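You operate a simulated robot arm through the tools that you are given. There is no shell and no other tool.

Carry out the task below with a simulated robot arm. There is one attempt and no reset: what you move stays moved.

## Task
Dry trial from the pendant: switch off the top valve, start the sifter, switch on the low valve.
Fine: receiver and spool are empty. STOP first, selector to SIFT, RUN, selector to LOW, RUN again.

The check looks at the end state, three seconds after you hand in, the way a careful person would. Anything else that was tipped, shoved, dropped, spilled or broken makes it a failure.

## Robot
A 6-joint arm with a two-finger gripper, fixed in place. Base frame: the origin is on the floor under the middle of its stand, x ahead of it, y to its left, z up. Units: mm, rad, N and s.
It reaches about 1206 mm from its shoulder. Its first joint turns from -2.897 to 2.897 rad. Payload 2.45 kg.
Tool frame: the origin (TCP) lies between the finger pads and is the grasp point; the fingertips stand 20 mm ahead of it; z points along the fingers, y is the line along which they close. The gripper opens to 140 mm; its body begins 168 mm behind the TCP.
Orientation is told as [roll, pitch, yaw] about the base's x, y, z axes, in that order, counted from this pose: with the fingers straight down and closing along the base's y, the tool's x points along the base's -x, its y along +y and its z along -z.

## Interface
- The arm moves only by the tool move_arm. Its argument "plan" is a list of rows, each an object of numbers (a shift or turn left out is 0, a gripper value left out holds the last): "rx", "ry", "rz": the turn, a rotation vector about the tool's x, y, z in rad; "x", "y", "z": the shift along the tool's x, y, z in mm; "jaw": the finger opening in mm, from 0 to 140. In form: [{"rx": .., "ry": .., "rz": .., "x": .., "y": .., "z": .., "jaw": ..}, ...]. A call has 1 to 20 rows; each row is the pose to reach, as a shift and turn from the pose commanded when the call began, along the tool's axes at that moment. A row lasts 0.2 s, in which the tool goes at most 50 mm and 0.15 rad; a call with a longer step from one row to the next is refused whole, and so is a gripper value outside its range. A pose out of reach is approached as far as the arm can. The call stops where the force on the tool passes 40 N (or 10 N more than at its start, if that is more) or the arm is blocked; 0.2 s more then pass. The fingers move at their own pace (about 45 mm/s each) and stop on an object; they squeeze with about 24 N. The grip force told is the motor's: it shows also when the fingers shut on nothing. Time passes only in rows, and 0.2 s behind the last, so rows that repeat a pose let the fingers close. The reply holds the time, the measured pose of the TCP, the force on the tool along the base axes, the opening and the grip force, in the units named above and with some noise, with the torque about the TCP (base axes, N m) and any sound that the robot's microphone picked up.
- Cameras (640 x 400 px; columns grow to the right, rows downward): "scene" is fixed at [49.8, 648.4, 1808]; the picture's right is [-0.43, -0.90, 0.00], its down [-0.79, 0.38, -0.48] and it looks along [0.43, -0.21, -0.88] (base axes); focal length 371 px, centre (320, 200). "wrist" rides on the gripper at [78, 11, -209] in the tool frame; the picture's right is [-0.14, 0.99, 0.00], its down [-0.92, -0.13, -0.37] and it looks along [-0.37, -0.05, 0.93] (tool axes); focal length 280 px, centre (320, 200). There is no depth. A picture from a camera that has moved, and an enlarged one, comes with that camera's place and axes in the base frame and with its lens.
- get_image(camera): a new picture of that camera. The clock stands still meanwhile.
- zoom(camera, box): a new picture of the part [left, top, right, bottom] of that camera's present view, enlarged. The clock stands still meanwhile.
- job_done(): hands the job in; it is judged then, once.

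Nothing tells you positions but the pictures and the camera data. Unless the task says otherwise, let go and move clear before handing in.

The tools are called after "Emit:" by a JSON object that holds its "fn" and its "kwargs". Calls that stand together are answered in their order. move_arm: Moves the arm, as the interface text tells. Its arguments: {"type":"object","properties":{"plan":{"type":"array"}},"required":["plan"]} The other tools are called the same way: get_image (camera) takes a picture; zoom (camera, box) takes an enlarged picture of a part of a camera's view; job_done () hands the job in.

At the start:

```text
t: 0.0
position: [185.4, 497.8, 1381.5]
tcp_rot: [-0.002, 0.0, 0.0]
force: [0.1, -0.2, 0.5]
torque: [0.0, 0.03, -0.01]
width: 140.0
finger_force: 0.1
```

scene: 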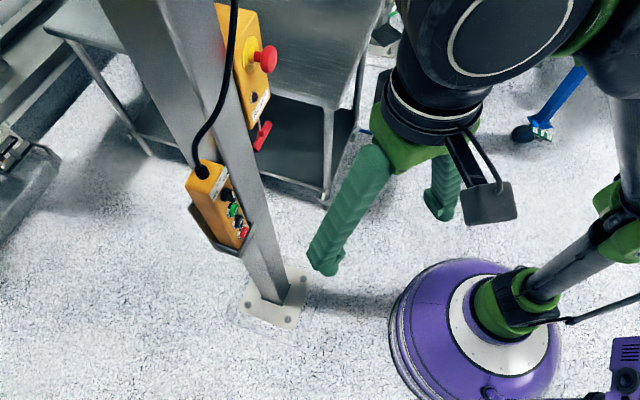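
wrist: 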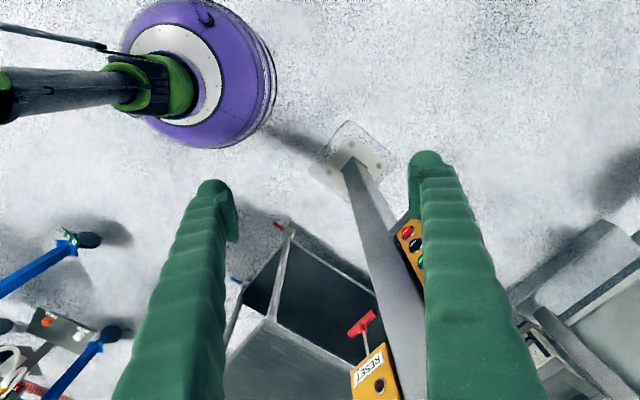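

I see a post with a yellow pendant hanging in a holder (selector, green and red buttons) and another yellow box with an emergency stop and a RESET label. I will look closer at both before moving.

Emit:
{"fn": "zoom", "kwargs": {"camera": "scene", "box": [170, 140, 290, 260]}}

Emit:
{"fn": "zoom", "kwargs": {"camera": "scene", "box": [200, 0, 320, 160]}}

Emit:
{"fn": "zoom", "kwargs": {"camera": "wrist", "box": [320, 200, 480, 400]}}

Emit:
{"fn": "get_image", "kwargs": {"camera": "wrist"}}

```text
3.33 times, centred on (230, 200) of scene
camera zoom: at [49.8, 648.4, 1808.0], right [-0.43, -0.9, 0.0], down [-0.79, 0.38, -0.48], along [0.43, -0.21, -0.88], focal length 1236 px, centre (620, 200)
```

zoom: 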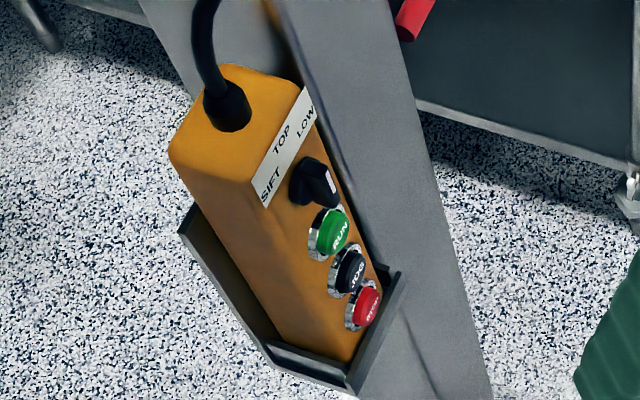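

```text
2.50 times, centred on (260, 80) of scene
camera zoom: at [49.8, 648.4, 1808.0], right [-0.43, -0.9, 0.0], down [-0.79, 0.38, -0.48], along [0.43, -0.21, -0.88], focal length 927 px, centre (470, 500)
```

zoom: 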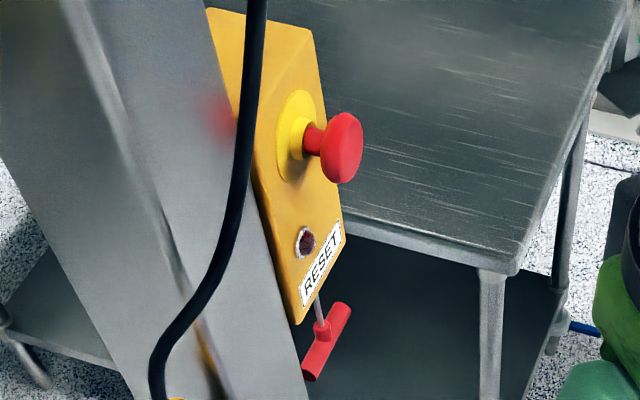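

```text
2.00 times, centred on (400, 300) of wrist
camera zoom: at [106.6, 509.0, 1591.8], right [0.14, 0.99, 0.0], down [0.92, -0.13, 0.37], along [0.37, -0.05, -0.93], focal length 561 px, centre (160, 0)
```

zoom: 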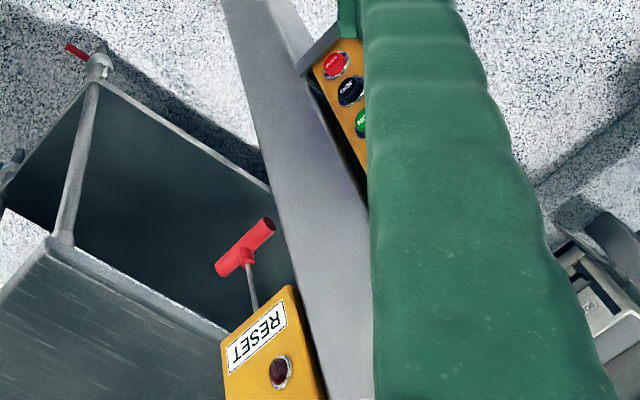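

```text
taken
camera wrist: at [106.6, 509.0, 1591.8], right [0.14, 0.99, 0.0], down [0.92, -0.13, 0.37], along [0.37, -0.05, -0.93], focal length 280 px, centre (320, 200)
```

wrist: 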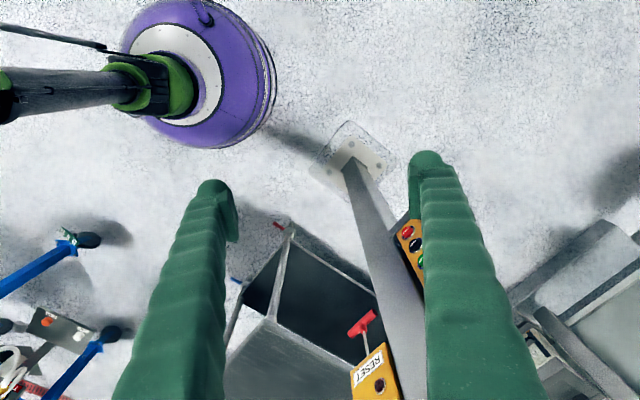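

The pendant's STOP seems to sit near (420, 654, 1055) and RUN near (420, 655, 1162), on a face turned toward the robot. Before I plan the approach I want to see the selector's present position and the rest of the equipment.

Emit:
{"fn": "zoom", "kwargs": {"camera": "scene", "box": [210, 165, 260, 215]}}

Emit:
{"fn": "zoom", "kwargs": {"camera": "wrist", "box": [0, 200, 160, 400]}}

Emit:
{"fn": "zoom", "kwargs": {"camera": "scene", "box": [480, 240, 640, 400]}}

Emit:
{"fn": "zoom", "kwargs": {"camera": "wrist", "box": [480, 180, 640, 400]}}

Emit:
{"fn": "zoom", "kwargs": {"camera": "scene", "box": [0, 0, 160, 220]}}

Emit:
{"fn": "zoom", "kwargs": {"camera": "scene", "box": [340, 0, 640, 240]}}

```text
8.00 times, centred on (235, 190) of scene
camera zoom: at [49.8, 648.4, 1808.0], right [-0.43, -0.9, 0.0], down [-0.79, 0.38, -0.48], along [0.43, -0.21, -0.88], focal length 2967 px, centre (1000, 280)
```

zoom: 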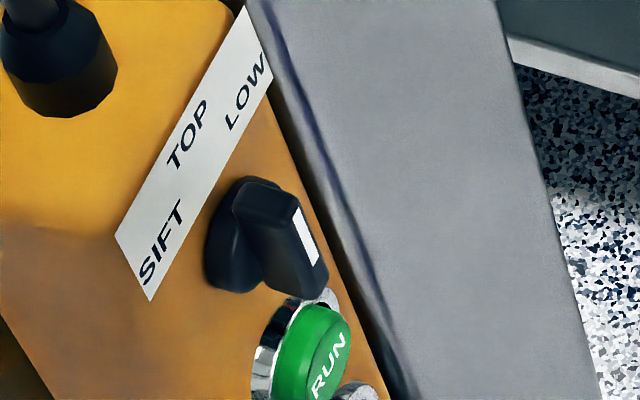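

```text
2.00 times, centred on (80, 300) of wrist
camera zoom: at [106.6, 509.0, 1591.8], right [0.14, 0.99, 0.0], down [0.92, -0.13, 0.37], along [0.37, -0.05, -0.93], focal length 561 px, centre (800, 0)
```

zoom: 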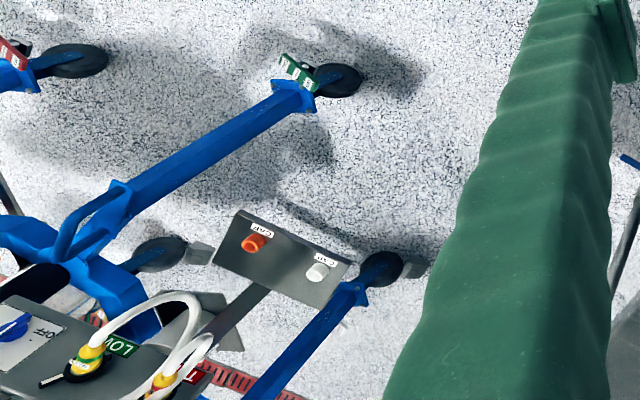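

```text
2.50 times, centred on (560, 320) of scene
camera zoom: at [49.8, 648.4, 1808.0], right [-0.43, -0.9, 0.0], down [-0.79, 0.38, -0.48], along [0.43, -0.21, -0.88], focal length 927 px, centre (-280, -100)
```

zoom: 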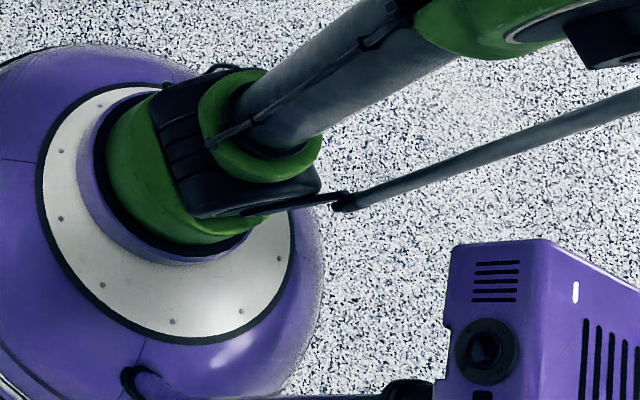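

```text
1.82 times, centred on (560, 290) of wrist
camera zoom: at [106.6, 509.0, 1591.8], right [0.14, 0.99, 0.0], down [0.92, -0.13, 0.37], along [0.37, -0.05, -0.93], focal length 510 px, centre (-116, 36)
```

zoom: 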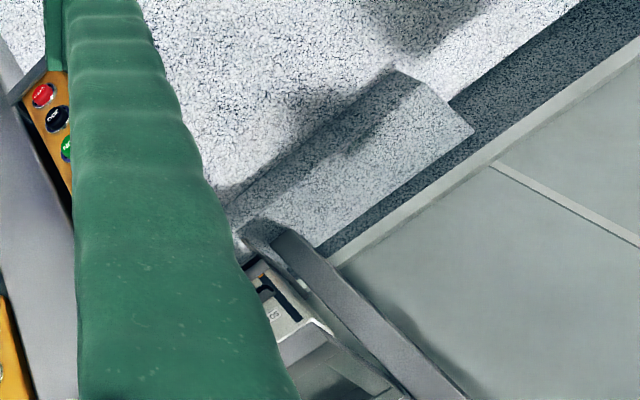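

```text
1.82 times, centred on (80, 110) of scene
camera zoom: at [49.8, 648.4, 1808.0], right [-0.43, -0.9, 0.0], down [-0.79, 0.38, -0.48], along [0.43, -0.21, -0.88], focal length 674 px, centre (756, 364)
```

zoom: 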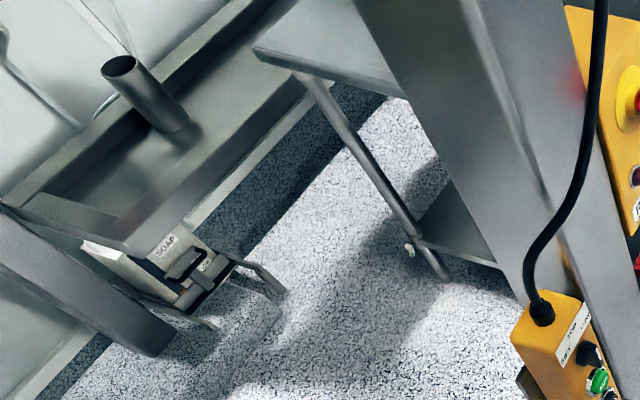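

```text
1.67 times, centred on (490, 120) of scene
camera zoom: at [49.8, 648.4, 1808.0], right [-0.43, -0.9, 0.0], down [-0.79, 0.38, -0.48], along [0.43, -0.21, -0.88], focal length 618 px, centre (37, 333)
```

zoom: 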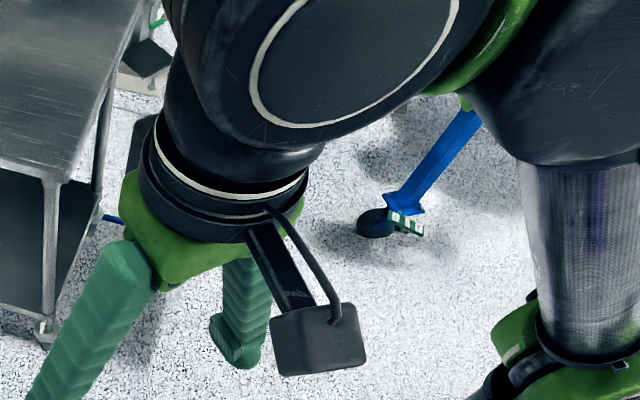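

The pendant's label reads SIFT (left), TOP (middle) and LOW (right), and the knob seems to point at the middle or slightly right; I need a straight-on view to be sure. I'm starting to tilt the tool to horizontal, aimed at the pendant face from about 230 mm away, and I'll stop half way to check clearance.

Emit:
{"fn": "move_arm", "kwargs": {"plan": [{"rx": -0.0571, "ry": -0.1216, "rz": -0.0571, "x": -7.3, "y": -1.7, "z": 20.8, "jaw": 140}, {"rx": -0.1142, "ry": -0.2432, "rz": -0.1142, "x": -14.7, "y": -3.3, "z": 41.7}, {"rx": -0.1713, "ry": -0.3648, "rz": -0.1713, "x": -22, "y": -5, "z": 62.5}, {"rx": -0.2283, "ry": -0.4863, "rz": -0.2283, "x": -29.3, "y": -6.7, "z": 83.3}, {"rx": -0.2854, "ry": -0.6079, "rz": -0.2854, "x": -36.7, "y": -8.3, "z": 104.2}, {"rx": -0.3425, "ry": -0.7295, "rz": -0.3425, "x": -44, "y": -10, "z": 125}]}}

Emit:
{"fn": "get_image", "kwargs": {"camera": "scene"}}

Emit:
{"fn": "get_image", "kwargs": {"camera": "wrist"}}

```text
t: 1.4
position: [228.7, 487.5, 1257.1]
tcp_rot: [0.257, -0.77, 0.258]
force: [0.1, 0.1, -0.3]
torque: [-0.01, -0.03, -0.05]
width: 140.2
finger_force: 0.0
```

```text
taken
```

scene: 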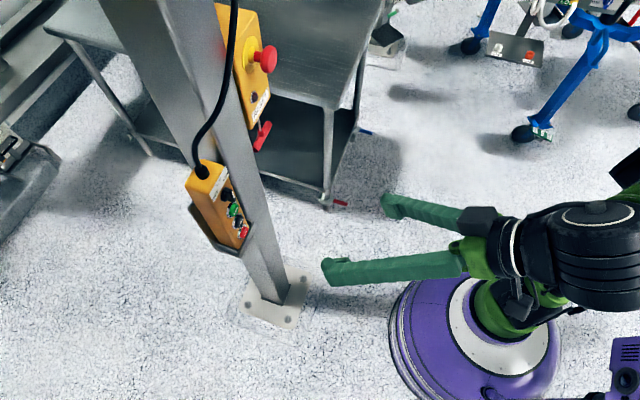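

```text
taken
camera wrist: at [47.7, 396.5, 1350.5], right [-0.32, 0.91, 0.28], down [0.48, -0.1, 0.87], along [0.82, 0.41, -0.4], focal length 280 px, centre (320, 200)
```

wrist: 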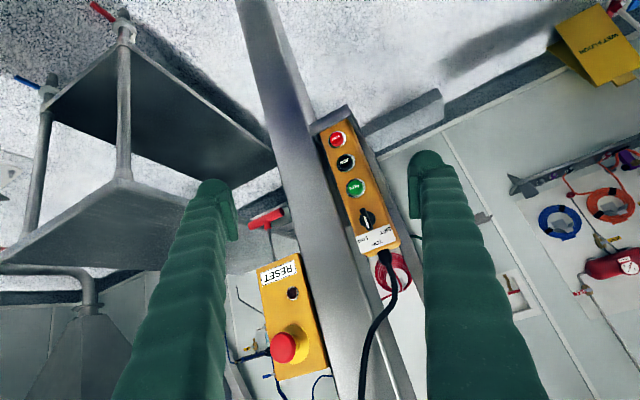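

The path is clear, and from here I can see the pendant face and the e-stop box next to it on the other side of the post. I'll zoom in on the selector before finishing the tilt.

Emit:
{"fn": "zoom", "kwargs": {"camera": "wrist", "box": [310, 110, 420, 270]}}

Emit:
{"fn": "zoom", "kwargs": {"camera": "wrist", "box": [340, 190, 400, 250]}}

Emit:
{"fn": "zoom", "kwargs": {"camera": "scene", "box": [450, 0, 640, 150]}}

```text
2.50 times, centred on (365, 190) of wrist
camera zoom: at [47.7, 396.5, 1350.5], right [-0.32, 0.91, 0.28], down [0.48, -0.1, 0.87], along [0.82, 0.41, -0.4], focal length 701 px, centre (208, 225)
```

zoom: 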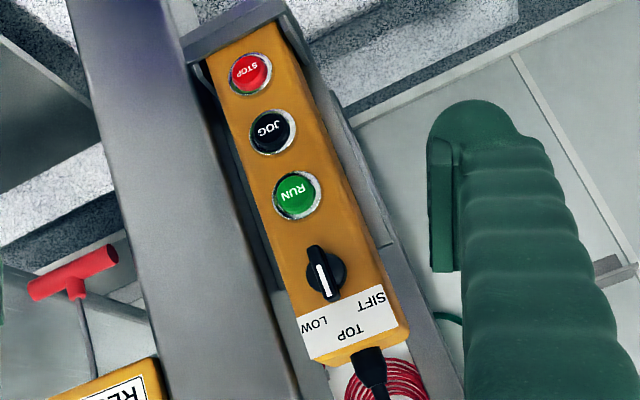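

```text
6.67 times, centred on (370, 220) of wrist
camera zoom: at [47.7, 396.5, 1350.5], right [-0.32, 0.91, 0.28], down [0.48, -0.1, 0.87], along [0.82, 0.41, -0.4], focal length 1869 px, centre (-13, 67)
```

zoom: 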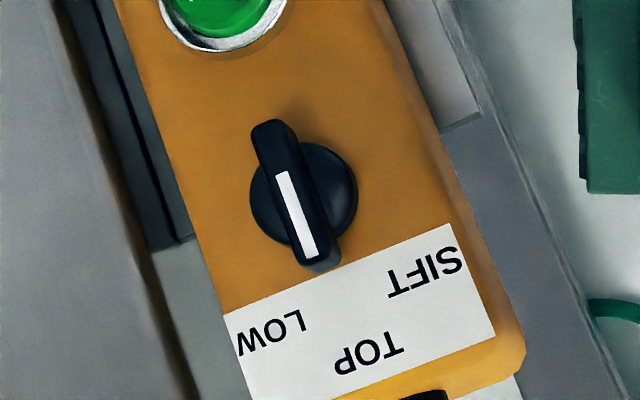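

```text
2.67 times, centred on (545, 75) of scene
camera zoom: at [49.8, 648.4, 1808.0], right [-0.43, -0.9, 0.0], down [-0.79, 0.38, -0.48], along [0.43, -0.21, -0.88], focal length 989 px, centre (-280, 533)
```

zoom: 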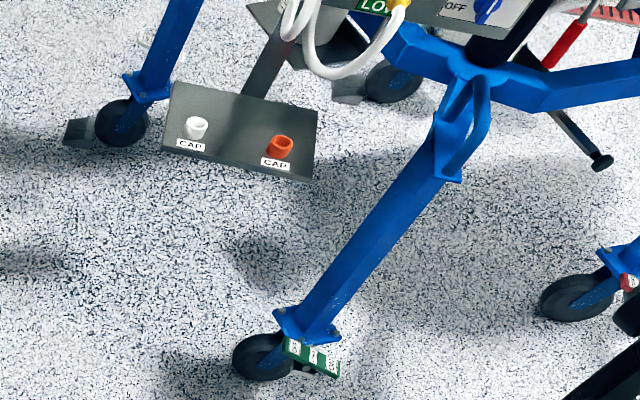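

The selector points at TOP. The face direction works out to about (0.66, 0.75, 0) going in, so I'm finishing the tilt now to a standoff of roughly 220 mm.

Emit:
{"fn": "move_arm", "kwargs": {"plan": [{"rx": -0.0571, "ry": -0.1216, "rz": -0.0571, "x": 9.2, "y": -6.8, "z": 19.2}, {"rx": -0.1142, "ry": -0.2432, "rz": -0.1142, "x": 18.4, "y": -13.5, "z": 38.5}, {"rx": -0.1713, "ry": -0.3648, "rz": -0.1713, "x": 27.6, "y": -20.3, "z": 57.7}, {"rx": -0.2283, "ry": -0.4863, "rz": -0.2283, "x": 36.8, "y": -27, "z": 76.9}, {"rx": -0.2854, "ry": -0.6079, "rz": -0.2854, "x": 46, "y": -33.8, "z": 96.2}, {"rx": -0.3425, "ry": -0.7295, "rz": -0.3425, "x": 55.2, "y": -40.5, "z": 115.4}]}}

Emit:
{"fn": "get_image", "kwargs": {"camera": "scene"}}

Emit:
{"fn": "get_image", "kwargs": {"camera": "wrist"}}

```text
t: 2.8
position: [275.5, 489.9, 1130.7]
tcp_rot: [-2.043, -1.569, 2.923]
force: [-0.8, -0.1, 0.6]
torque: [0.01, 0.02, -0.01]
width: 139.9
finger_force: 0.0
```

```text
taken
```

scene: 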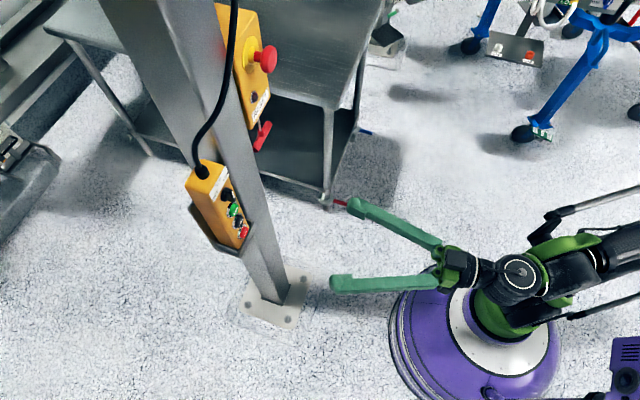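

```text
taken
camera wrist: at [133.6, 336.6, 1053.3], right [-0.76, 0.63, 0.14], down [-0.14, -0.37, 0.92], along [0.63, 0.68, 0.37], focal length 280 px, centre (320, 200)
```

wrist: 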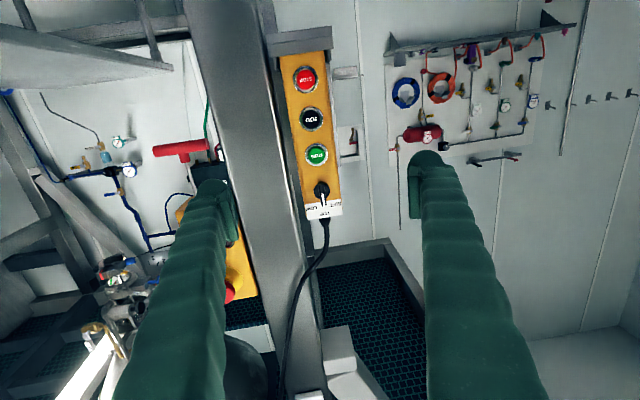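

The tool is now horizontal and facing the pendant (the wrist picture is upside down). I'll zoom in to refine positions and check the holder's rim near STOP.

Emit:
{"fn": "zoom", "kwargs": {"camera": "wrist", "box": [260, 20, 370, 130]}}

Emit:
{"fn": "zoom", "kwargs": {"camera": "wrist", "box": [280, 130, 360, 230]}}

Emit:
{"fn": "zoom", "kwargs": {"camera": "scene", "box": [320, 180, 480, 310]}}

Emit:
{"fn": "zoom", "kwargs": {"camera": "scene", "box": [215, 190, 265, 250]}}

```text
3.64 times, centred on (315, 75) of wrist
camera zoom: at [133.6, 336.6, 1053.3], right [-0.76, 0.63, 0.14], down [-0.14, -0.37, 0.92], along [0.63, 0.68, 0.37], focal length 1020 px, centre (338, 654)
```

zoom: 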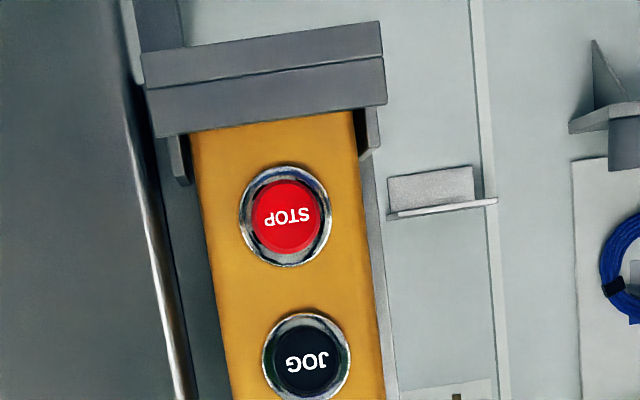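

```text
4.00 times, centred on (320, 180) of wrist
camera zoom: at [133.6, 336.6, 1053.3], right [-0.76, 0.63, 0.14], down [-0.14, -0.37, 0.92], along [0.63, 0.68, 0.37], focal length 1122 px, centre (320, 280)
```

zoom: 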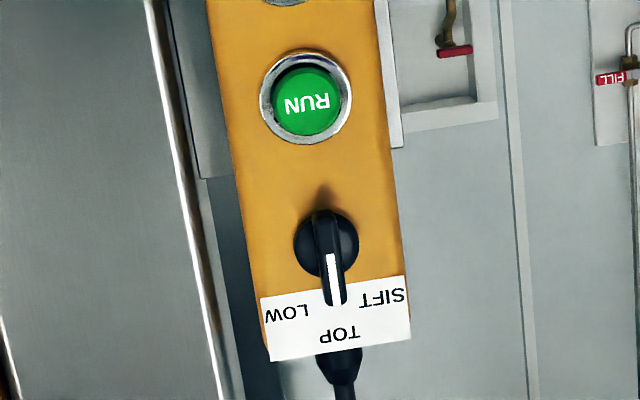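

```text
3.08 times, centred on (400, 245) of scene
camera zoom: at [49.8, 648.4, 1808.0], right [-0.43, -0.9, 0.0], down [-0.79, 0.38, -0.48], along [0.43, -0.21, -0.88], focal length 1141 px, centre (74, 62)
```

zoom: 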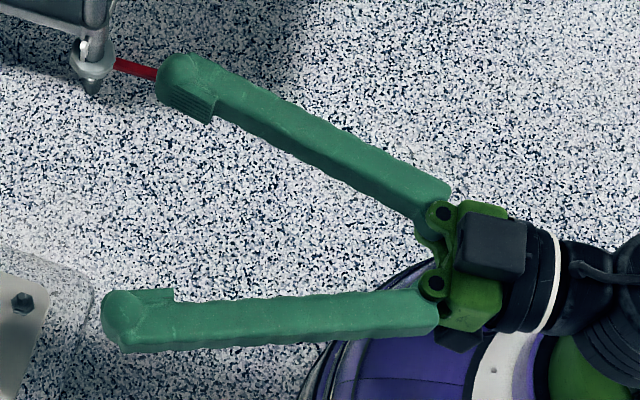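

```text
6.67 times, centred on (240, 220) of scene
camera zoom: at [49.8, 648.4, 1808.0], right [-0.43, -0.9, 0.0], down [-0.79, 0.38, -0.48], along [0.43, -0.21, -0.88], focal length 2472 px, centre (853, 67)
```

zoom: 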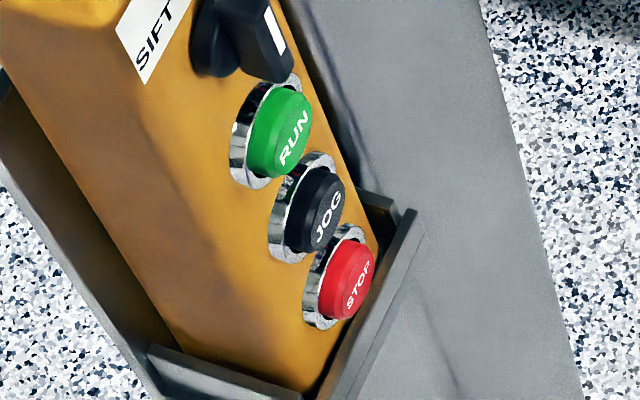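

The holder has a front lip whose top is roughly 40 mm below STOP, so there is room. I'll close the fingers here in free air to see the shape of the closed tips before I touch anything.

Emit:
{"fn": "move_arm", "kwargs": {"plan": [{"jaw": 0}, {"jaw": 0}, {"jaw": 0}, {"jaw": 0}, {"jaw": 0}, {"jaw": 0}, {"jaw": 0}, {"jaw": 0}, {"jaw": 0}]}}

Emit:
{"fn": "get_image", "kwargs": {"camera": "wrist"}}

Emit:
{"fn": "zoom", "kwargs": {"camera": "scene", "box": [320, 180, 480, 310]}}

Emit:
{"fn": "zoom", "kwargs": {"camera": "scene", "box": [330, 210, 400, 280]}}

```text
t: 4.8
position: [275.8, 490.7, 1132.0]
tcp_rot: [0.45, -1.57, 0.426]
force: [-0.1, -0.2, 0.6]
torque: [0.01, -0.01, 0.02]
width: 0.1
finger_force: 24.0
```

```text
taken
camera wrist: at [133.6, 336.7, 1053.8], right [-0.76, 0.63, 0.14], down [-0.14, -0.36, 0.92], along [0.63, 0.68, 0.36], focal length 280 px, centre (320, 200)
```

wrist: 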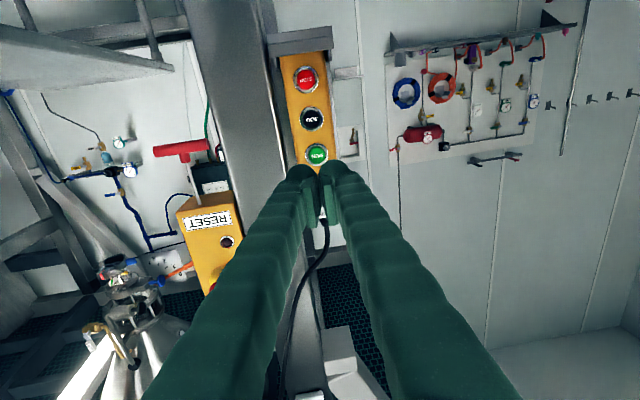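

```text
3.08 times, centred on (400, 245) of scene
camera zoom: at [49.8, 648.4, 1808.0], right [-0.43, -0.9, 0.0], down [-0.79, 0.38, -0.48], along [0.43, -0.21, -0.88], focal length 1141 px, centre (74, 62)
```

zoom: 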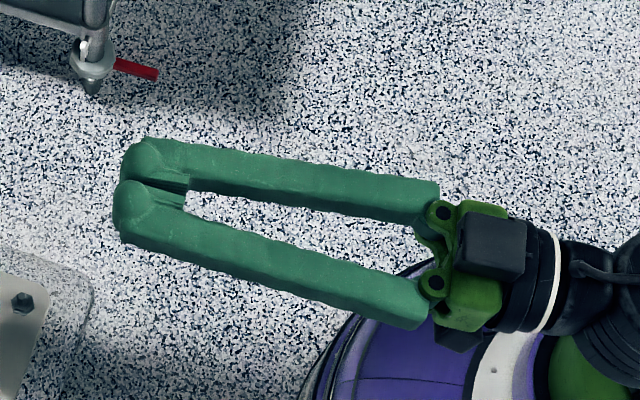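

```text
5.71 times, centred on (365, 245) of scene
camera zoom: at [49.8, 648.4, 1808.0], right [-0.43, -0.9, 0.0], down [-0.79, 0.38, -0.48], along [0.43, -0.21, -0.88], focal length 2119 px, centre (63, -57)
```

zoom: 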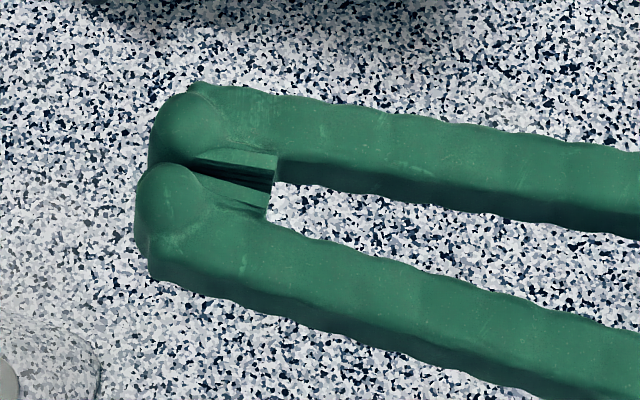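

With the fingers closed, the two rounded tips lead about 13 mm either side of the axis, so I'll press each button with one tip: the right one, with the tool shifted about 13 mm to the left. I put STOP near (425, 658, 1043), RUN at about z 1152 and the knob at about z 1214, with the face at roughly 45°. I'm going to a standoff with the tips about 60 mm in front of STOP.

Emit:
{"fn": "move_arm", "kwargs": {"plan": [{"rx": 0.014, "x": 14.8, "y": 2, "z": 24.2, "jaw": 0}, {"rx": 0.027, "x": 29.5, "y": 4.1, "z": 48.5}, {"rx": 0.041, "x": 44.3, "y": 6.1, "z": 72.7}, {"rx": 0.055, "x": 59.1, "y": 8.1, "z": 96.9}, {"rx": 0.068, "x": 73.8, "y": 10.2, "z": 121.2}, {"rx": 0.082, "x": 88.6, "y": 12.2, "z": 145.4}, {"rx": 0.082, "x": 88.6, "y": 12.2, "z": 145.4}]}}

Emit:
{"fn": "get_image", "kwargs": {"camera": "scene"}}

Emit:
{"fn": "get_image", "kwargs": {"camera": "wrist"}}

Emit:
{"fn": "zoom", "kwargs": {"camera": "scene", "box": [200, 170, 300, 290]}}

Emit:
{"fn": "zoom", "kwargs": {"camera": "wrist", "box": [270, 110, 370, 230]}}

```text
t: 6.4
position: [359.4, 608.3, 1041.9]
tcp_rot: [0.32, -1.571, 0.476]
force: [-0.2, -0.5, 0.2]
torque: [-0.01, 0.0, 0.0]
width: 0.0
finger_force: 24.0
```

```text
taken
```

scene: 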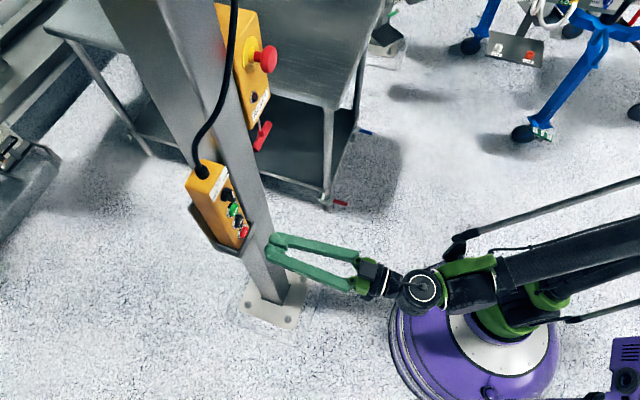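

```text
taken
camera wrist: at [205.1, 467.8, 965.6], right [-0.71, 0.69, 0.14], down [-0.17, -0.35, 0.92], along [0.69, 0.63, 0.36], focal length 280 px, centre (320, 200)
```

wrist: 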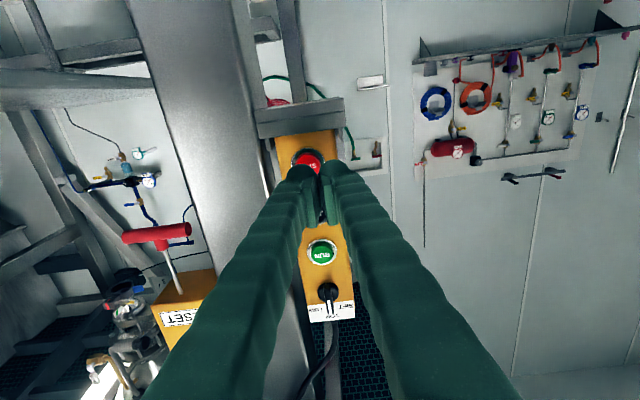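

```text
3.33 times, centred on (250, 230) of scene
camera zoom: at [49.8, 648.4, 1808.0], right [-0.43, -0.9, 0.0], down [-0.79, 0.38, -0.48], along [0.43, -0.21, -0.88], focal length 1236 px, centre (553, 100)
```

zoom: 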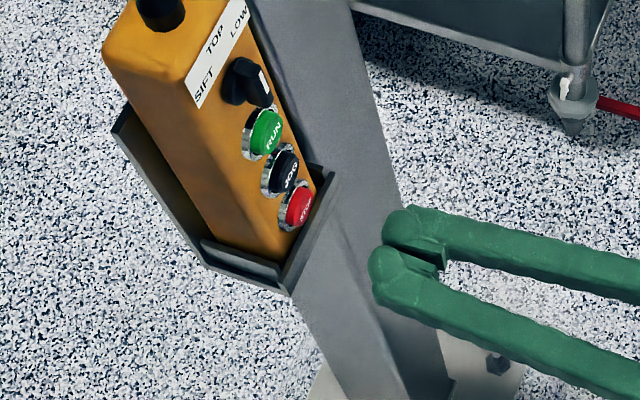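

```text
3.33 times, centred on (320, 170) of wrist
camera zoom: at [205.1, 467.8, 965.6], right [-0.71, 0.69, 0.14], down [-0.17, -0.35, 0.92], along [0.69, 0.63, 0.36], focal length 935 px, centre (320, 300)
```

zoom: 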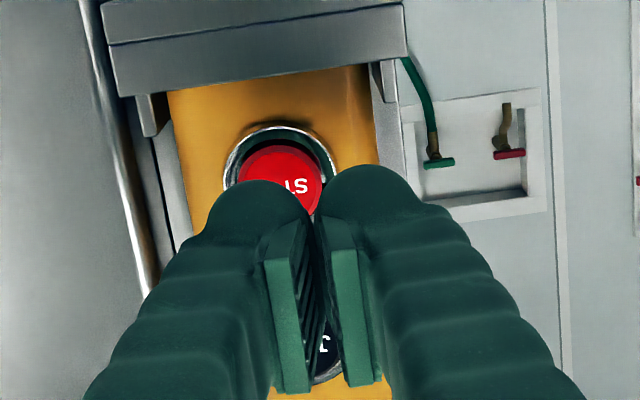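

The right fingertip lines up with STOP to within a couple of millimetres, about 60 mm away, and should come down about 3 mm to stay clear of the holder lip and JOG. I'll go in to just short of contact.

Emit:
{"fn": "move_arm", "kwargs": {"plan": [{"x": 1, "y": 0.5, "z": 15}, {"x": 2, "y": 1, "z": 30}, {"x": 3, "y": 1.5, "z": 42}, {"x": 3, "y": 1.5, "z": 50}, {"x": 3, "y": 1.5, "z": 53}, {"x": 3, "y": 1.5, "z": 53}]}}

Emit:
{"fn": "zoom", "kwargs": {"camera": "scene", "box": [200, 170, 300, 290]}}

Emit:
{"fn": "zoom", "kwargs": {"camera": "wrist", "box": [270, 90, 370, 210]}}

```text
t: 7.8
position: [395.4, 647.8, 1039.3]
tcp_rot: [0.276, -1.57, 0.521]
force: [0.3, 0.1, -0.1]
torque: [0.02, -0.01, 0.04]
width: 0.0
finger_force: 23.9
```

```text
3.33 times, centred on (250, 230) of scene
camera zoom: at [49.8, 648.4, 1808.0], right [-0.43, -0.9, 0.0], down [-0.79, 0.38, -0.48], along [0.43, -0.21, -0.88], focal length 1236 px, centre (553, 100)
```

zoom: 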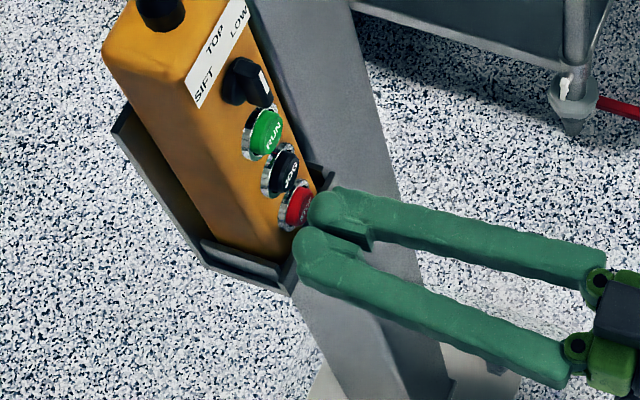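

```text
3.33 times, centred on (320, 150) of wrist
camera zoom: at [240.4, 506.9, 962.0], right [-0.71, 0.69, 0.14], down [-0.17, -0.35, 0.92], along [0.69, 0.63, 0.36], focal length 935 px, centre (320, 367)
```

zoom: 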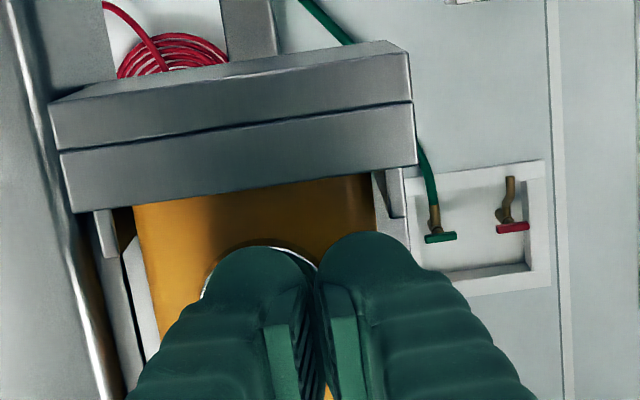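

The right fingertip is about 8 mm from STOP and centred on it. Pressing slowly now.

Emit:
{"fn": "move_arm", "kwargs": {"plan": [{"z": 3}, {"z": 5}, {"z": 6.5}, {"z": 7.5}, {"z": 8.5}, {"z": 9.5}, {"z": 9.5}]}}

```text
t: 9.4
position: [400.6, 654.5, 1038.7]
tcp_rot: [0.296, -1.57, 0.498]
force: [-2.0, -2.1, 0.7]
torque: [0.01, 0.0, 0.01]
width: 0.0
finger_force: 24.1
heard: click
```

I heard a click with about 3 N on the tip. I'll look at the button and at the machine before backing off.

Emit:
{"fn": "zoom", "kwargs": {"camera": "scene", "box": [215, 190, 275, 250]}}

Emit:
{"fn": "get_image", "kwargs": {"camera": "scene"}}

```text
6.67 times, centred on (245, 220) of scene
camera zoom: at [49.8, 648.4, 1808.0], right [-0.43, -0.9, 0.0], down [-0.79, 0.38, -0.48], along [0.43, -0.21, -0.88], focal length 2472 px, centre (820, 67)
```

zoom: 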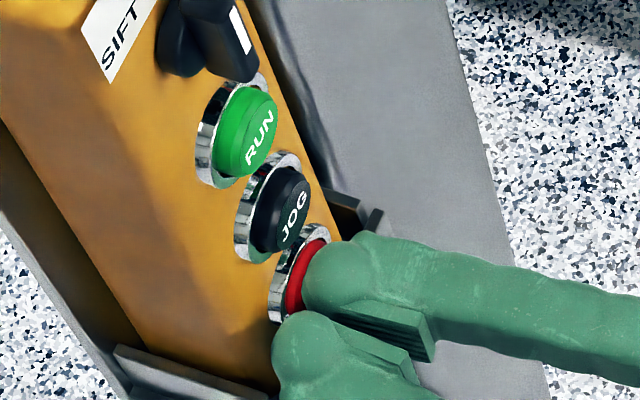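

```text
taken
```

scene: 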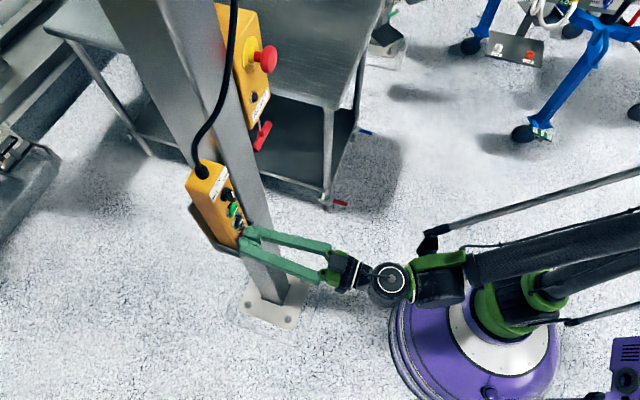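

STOP is clearly depressed and its switch clicked. I'm backing straight off, then rising to knob height with the fingers slightly open, centred on the knob axis.

Emit:
{"fn": "move_arm", "kwargs": {"plan": [{"z": -8, "jaw": 0}, {"z": -22, "jaw": 0}, {"z": -45, "jaw": 0}, {"z": -75, "jaw": 0}, {"x": -30, "y": -4, "z": -85, "jaw": 50}, {"x": -70, "y": -8, "z": -85, "jaw": 50}, {"x": -110, "y": -12, "z": -85, "jaw": 50}, {"x": -150, "y": -13, "z": -85, "jaw": 50}, {"x": -174, "y": -13, "z": -85, "jaw": 50}, {"x": -174, "y": -13, "z": -85, "jaw": 50}]}}

Emit:
{"fn": "get_image", "kwargs": {"camera": "wrist"}}

Emit:
{"fn": "zoom", "kwargs": {"camera": "wrist", "box": [270, 80, 370, 200]}}

Emit:
{"fn": "zoom", "kwargs": {"camera": "scene", "box": [180, 140, 340, 270]}}

```text
t: 11.6
position: [351.5, 585.3, 1212.8]
tcp_rot: [0.339, -1.569, 0.459]
force: [0.9, 0.7, 0.3]
torque: [0.01, 0.0, -0.02]
width: 50.0
finger_force: 0.1
```

```text
taken
camera wrist: at [196.9, 444.7, 1135.6], right [-0.71, 0.69, 0.14], down [-0.17, -0.35, 0.92], along [0.69, 0.63, 0.36], focal length 280 px, centre (320, 200)
```

wrist: 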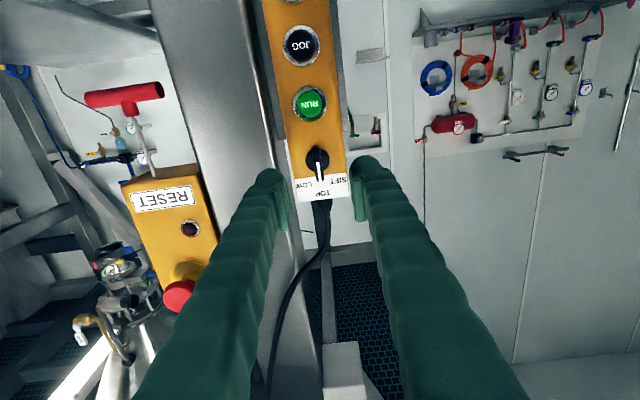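

```text
3.33 times, centred on (320, 140) of wrist
camera zoom: at [196.9, 444.7, 1135.6], right [-0.71, 0.69, 0.14], down [-0.17, -0.35, 0.92], along [0.69, 0.63, 0.36], focal length 935 px, centre (320, 400)
```

zoom: 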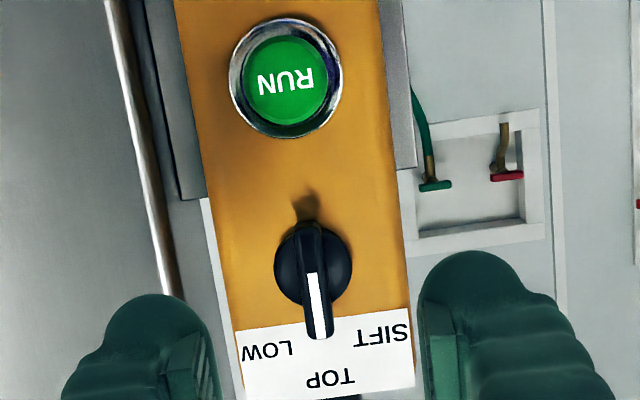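

```text
3.08 times, centred on (260, 205) of scene
camera zoom: at [49.8, 648.4, 1808.0], right [-0.43, -0.9, 0.0], down [-0.79, 0.38, -0.48], along [0.43, -0.21, -0.88], focal length 1141 px, centre (505, 185)
```

zoom: 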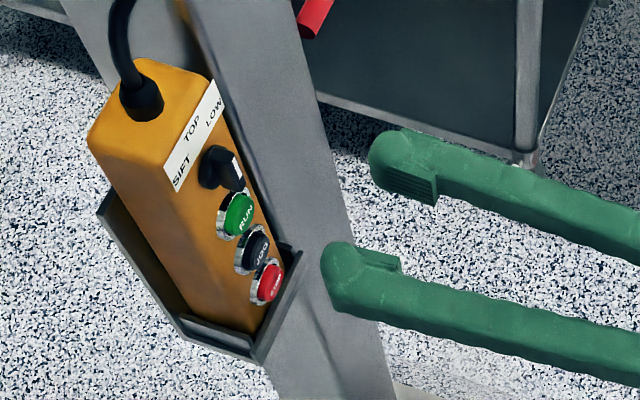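

The pendant hasn't moved. The knob axis is about 1 mm right of and 5 mm below my tool axis, with the wing front about 68 mm past the tips. I'm moving in to straddle the wing with a 50 mm gap, overlapping it by about 14 mm.

Emit:
{"fn": "move_arm", "kwargs": {"plan": [{"x": 2, "y": -0.5, "z": 20, "jaw": 50}, {"x": 4, "y": -1, "z": 40}, {"x": 5, "y": -1.2, "z": 55}, {"x": 5, "y": -1.2, "z": 65}, {"x": 5, "y": -1.2, "z": 73}, {"x": 5, "y": -1.2, "z": 79}, {"x": 5, "y": -1.2, "z": 82}, {"x": 5, "y": -1.2, "z": 82}]}}

Emit:
{"fn": "zoom", "kwargs": {"camera": "wrist", "box": [260, 80, 380, 200]}}

Emit:
{"fn": "zoom", "kwargs": {"camera": "scene", "box": [190, 150, 290, 250]}}

```text
t: 13.4
position: [408.8, 642.8, 1209.1]
tcp_rot: [0.3, -1.57, 0.494]
force: [0.0, -0.3, 0.8]
torque: [-0.01, -0.01, 0.02]
width: 50.0
finger_force: 0.0
```

```text
3.33 times, centred on (320, 140) of wrist
camera zoom: at [254.8, 501.9, 1131.3], right [-0.71, 0.69, 0.14], down [-0.17, -0.35, 0.92], along [0.69, 0.63, 0.36], focal length 935 px, centre (320, 400)
```

zoom: 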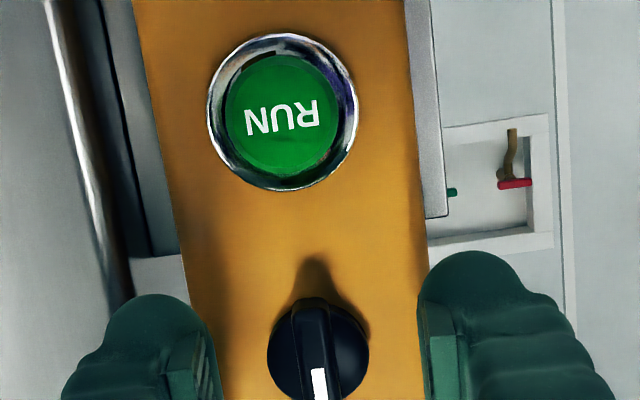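

```text
4.00 times, centred on (240, 200) of scene
camera zoom: at [49.8, 648.4, 1808.0], right [-0.43, -0.9, 0.0], down [-0.79, 0.38, -0.48], along [0.43, -0.21, -0.88], focal length 1484 px, centre (640, 200)
```

zoom: 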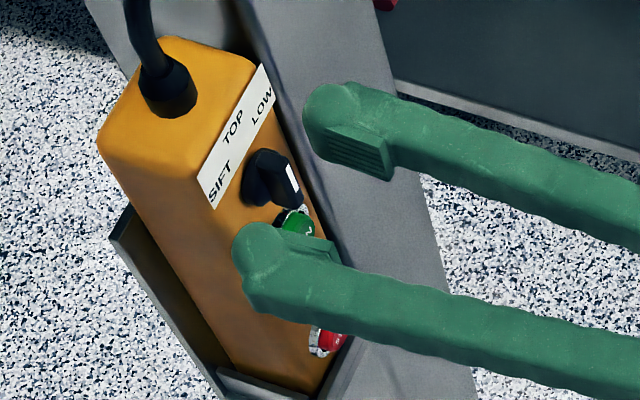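

The knob sits midway between the pads and level with the tool axis. Closing on the wing now.

Emit:
{"fn": "move_arm", "kwargs": {"plan": [{"jaw": 30}, {"jaw": 20}, {"jaw": 10}, {"jaw": 5}, {"jaw": 5}, {"jaw": 5}]}}

Emit:
{"fn": "zoom", "kwargs": {"camera": "scene", "box": [190, 150, 290, 250]}}

Emit:
{"fn": "zoom", "kwargs": {"camera": "wrist", "box": [260, 80, 380, 200]}}

```text
t: 14.8
position: [409.1, 641.9, 1208.2]
tcp_rot: [0.342, -1.569, 0.456]
force: [0.9, -0.8, 1.2]
torque: [-0.01, 0.01, -0.05]
width: 8.5
finger_force: 24.1
```

```text
4.00 times, centred on (240, 200) of scene
camera zoom: at [49.8, 648.4, 1808.0], right [-0.43, -0.9, 0.0], down [-0.79, 0.38, -0.48], along [0.43, -0.21, -0.88], focal length 1484 px, centre (640, 200)
```

zoom: 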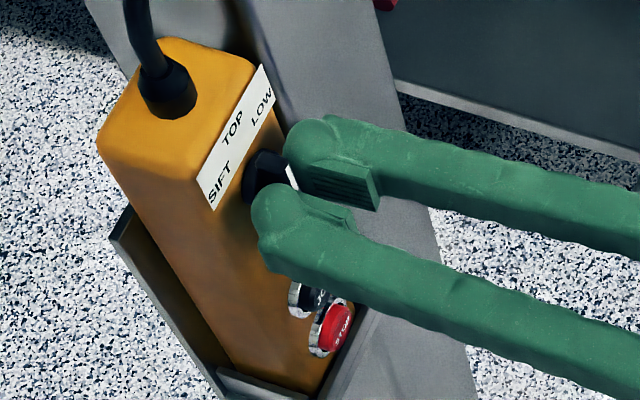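

```text
3.33 times, centred on (320, 140) of wrist
camera zoom: at [254.8, 501.7, 1131.3], right [-0.71, 0.69, 0.14], down [-0.17, -0.35, 0.92], along [0.69, 0.63, 0.36], focal length 935 px, centre (320, 400)
```

zoom: 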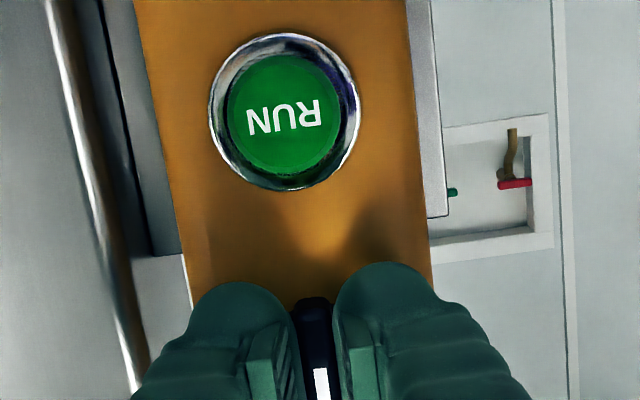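

The wing is gripped at 8.5 mm and the pendant stayed put. I'm turning anticlockwise (toward SIFT) in small steps, watching torque and listening for the detent.

Emit:
{"fn": "move_arm", "kwargs": {"plan": [{"rz": -0.08, "jaw": 5}, {"rz": -0.16}, {"rz": -0.24}, {"rz": -0.32}, {"rz": -0.4}, {"rz": -0.48}, {"rz": -0.48}]}}

Emit:
{"fn": "zoom", "kwargs": {"camera": "scene", "box": [190, 150, 290, 250]}}

Emit:
{"fn": "zoom", "kwargs": {"camera": "wrist", "box": [260, 80, 380, 200]}}

```text
t: 16.4
position: [409.0, 642.7, 1209.3]
tcp_rot: [-1.572, -1.09, 2.365]
force: [1.2, -1.7, 14.0]
torque: [0.09, -0.08, -0.09]
width: 8.6
finger_force: 24.2
```

```text
4.00 times, centred on (240, 200) of scene
camera zoom: at [49.8, 648.4, 1808.0], right [-0.43, -0.9, 0.0], down [-0.79, 0.38, -0.48], along [0.43, -0.21, -0.88], focal length 1484 px, centre (640, 200)
```

zoom: 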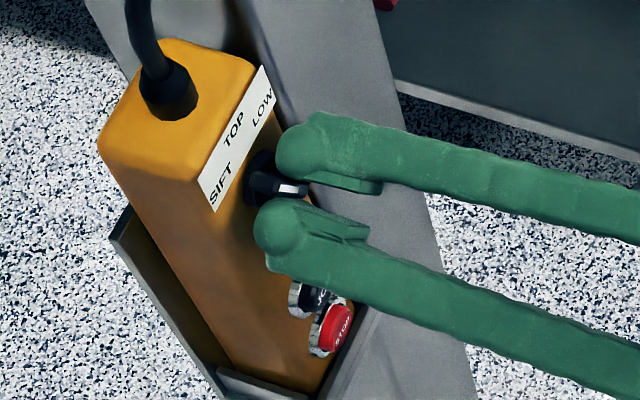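

```text
3.33 times, centred on (320, 140) of wrist
camera zoom: at [281.4, 474.9, 1135.1], right [-0.67, 0.66, -0.34], down [-0.48, -0.04, 0.88], along [0.56, 0.75, 0.35], focal length 935 px, centre (320, 400)
```

zoom: 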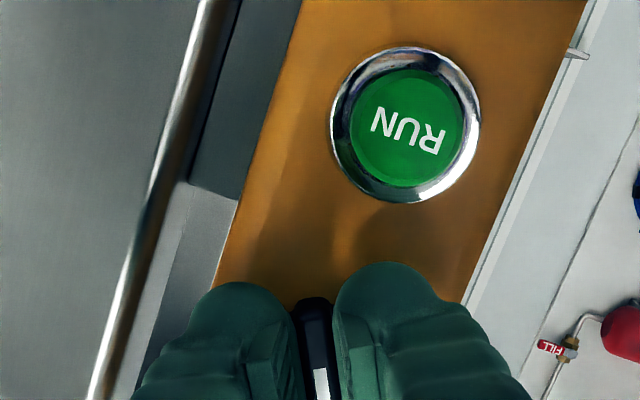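

The knob is turning with the grip (about 27° so far) with a 14 N upward reaction on the tool, so the knob axis is probably slightly higher than mine. I'll ease up about 1.5 mm and keep turning toward SIFT.

Emit:
{"fn": "move_arm", "kwargs": {"plan": [{"x": -0.7, "y": -0.35}, {"x": -1.33, "y": -0.69, "rz": -0.05}, {"x": -1.33, "y": -0.69, "rz": -0.1}, {"x": -1.33, "y": -0.69, "rz": -0.15}, {"x": -1.33, "y": -0.69, "rz": -0.2}, {"x": -1.33, "y": -0.69, "rz": -0.25}, {"x": -1.33, "y": -0.69, "rz": -0.25}]}}

Emit:
{"fn": "zoom", "kwargs": {"camera": "scene", "box": [190, 150, 290, 250]}}

Emit:
{"fn": "zoom", "kwargs": {"camera": "scene", "box": [215, 170, 255, 210]}}

```text
t: 18.0
position: [409.4, 642.8, 1210.8]
tcp_rot: [-1.567, -0.84, 2.364]
force: [0.5, 0.4, -0.1]
torque: [-0.05, 0.06, -0.02]
width: 8.7
finger_force: 24.0
```

```text
4.00 times, centred on (240, 200) of scene
camera zoom: at [49.8, 648.4, 1808.0], right [-0.43, -0.9, 0.0], down [-0.79, 0.38, -0.48], along [0.43, -0.21, -0.88], focal length 1484 px, centre (640, 200)
```

zoom: 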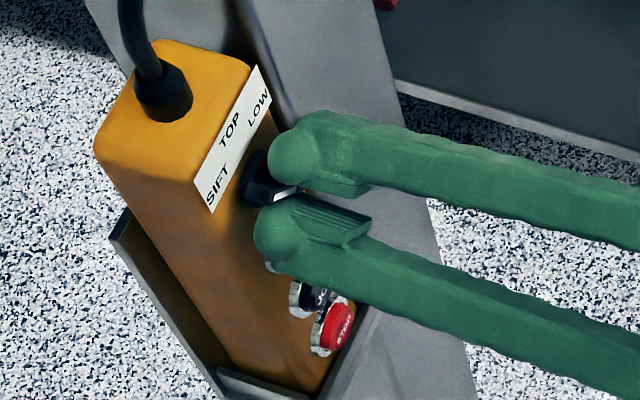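

```text
10.00 times, centred on (235, 190) of scene
camera zoom: at [49.8, 648.4, 1808.0], right [-0.43, -0.9, 0.0], down [-0.79, 0.38, -0.48], along [0.43, -0.21, -0.88], focal length 3709 px, centre (1170, 300)
```

zoom: 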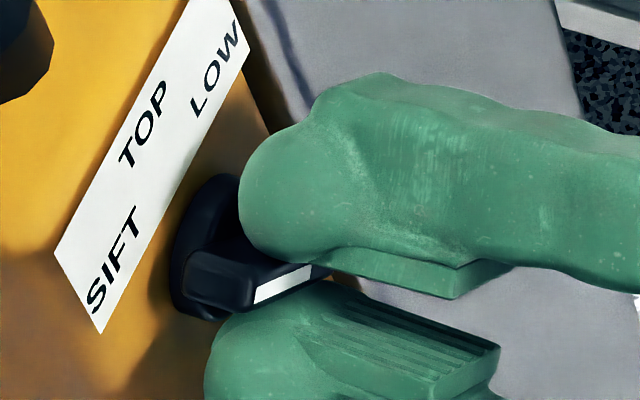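

The pointer has followed to about 42° with almost no reaction torque; the pendant body leaned only about 2 mm at the top. I'll continue in finer steps to find the SIFT detent or stop.

Emit:
{"fn": "move_arm", "kwargs": {"plan": [{"rz": -0.03}, {"rz": -0.06}, {"rz": -0.09}, {"rz": -0.09}]}}

Emit:
{"fn": "zoom", "kwargs": {"camera": "scene", "box": [190, 150, 290, 250]}}

Emit:
{"fn": "get_image", "kwargs": {"camera": "wrist"}}

```text
t: 19.0
position: [409.2, 642.2, 1210.3]
tcp_rot: [-1.57, -0.75, 2.365]
force: [-0.7, -0.4, 0.8]
torque: [0.18, 0.11, 0.06]
width: 8.8
finger_force: 23.9
```

```text
4.00 times, centred on (240, 200) of scene
camera zoom: at [49.8, 648.4, 1808.0], right [-0.43, -0.9, 0.0], down [-0.79, 0.38, -0.48], along [0.43, -0.21, -0.88], focal length 1484 px, centre (640, 200)
```

zoom: 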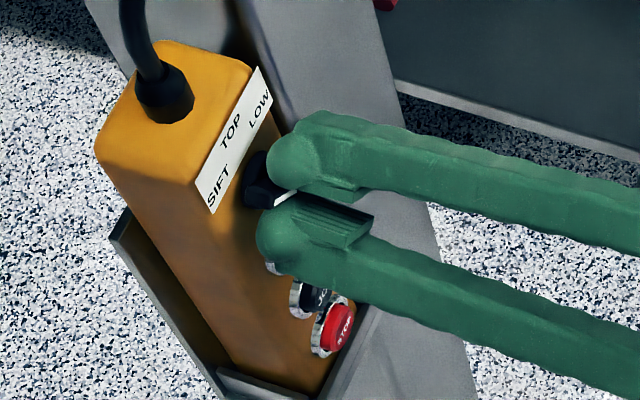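

```text
taken
camera wrist: at [297.9, 459.2, 1149.3], right [-0.55, 0.54, -0.63], down [-0.68, 0.15, 0.72], along [0.48, 0.83, 0.29], focal length 280 px, centre (320, 200)
```

wrist: 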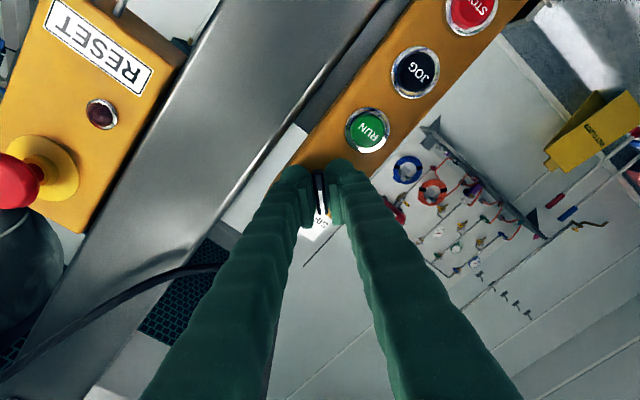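

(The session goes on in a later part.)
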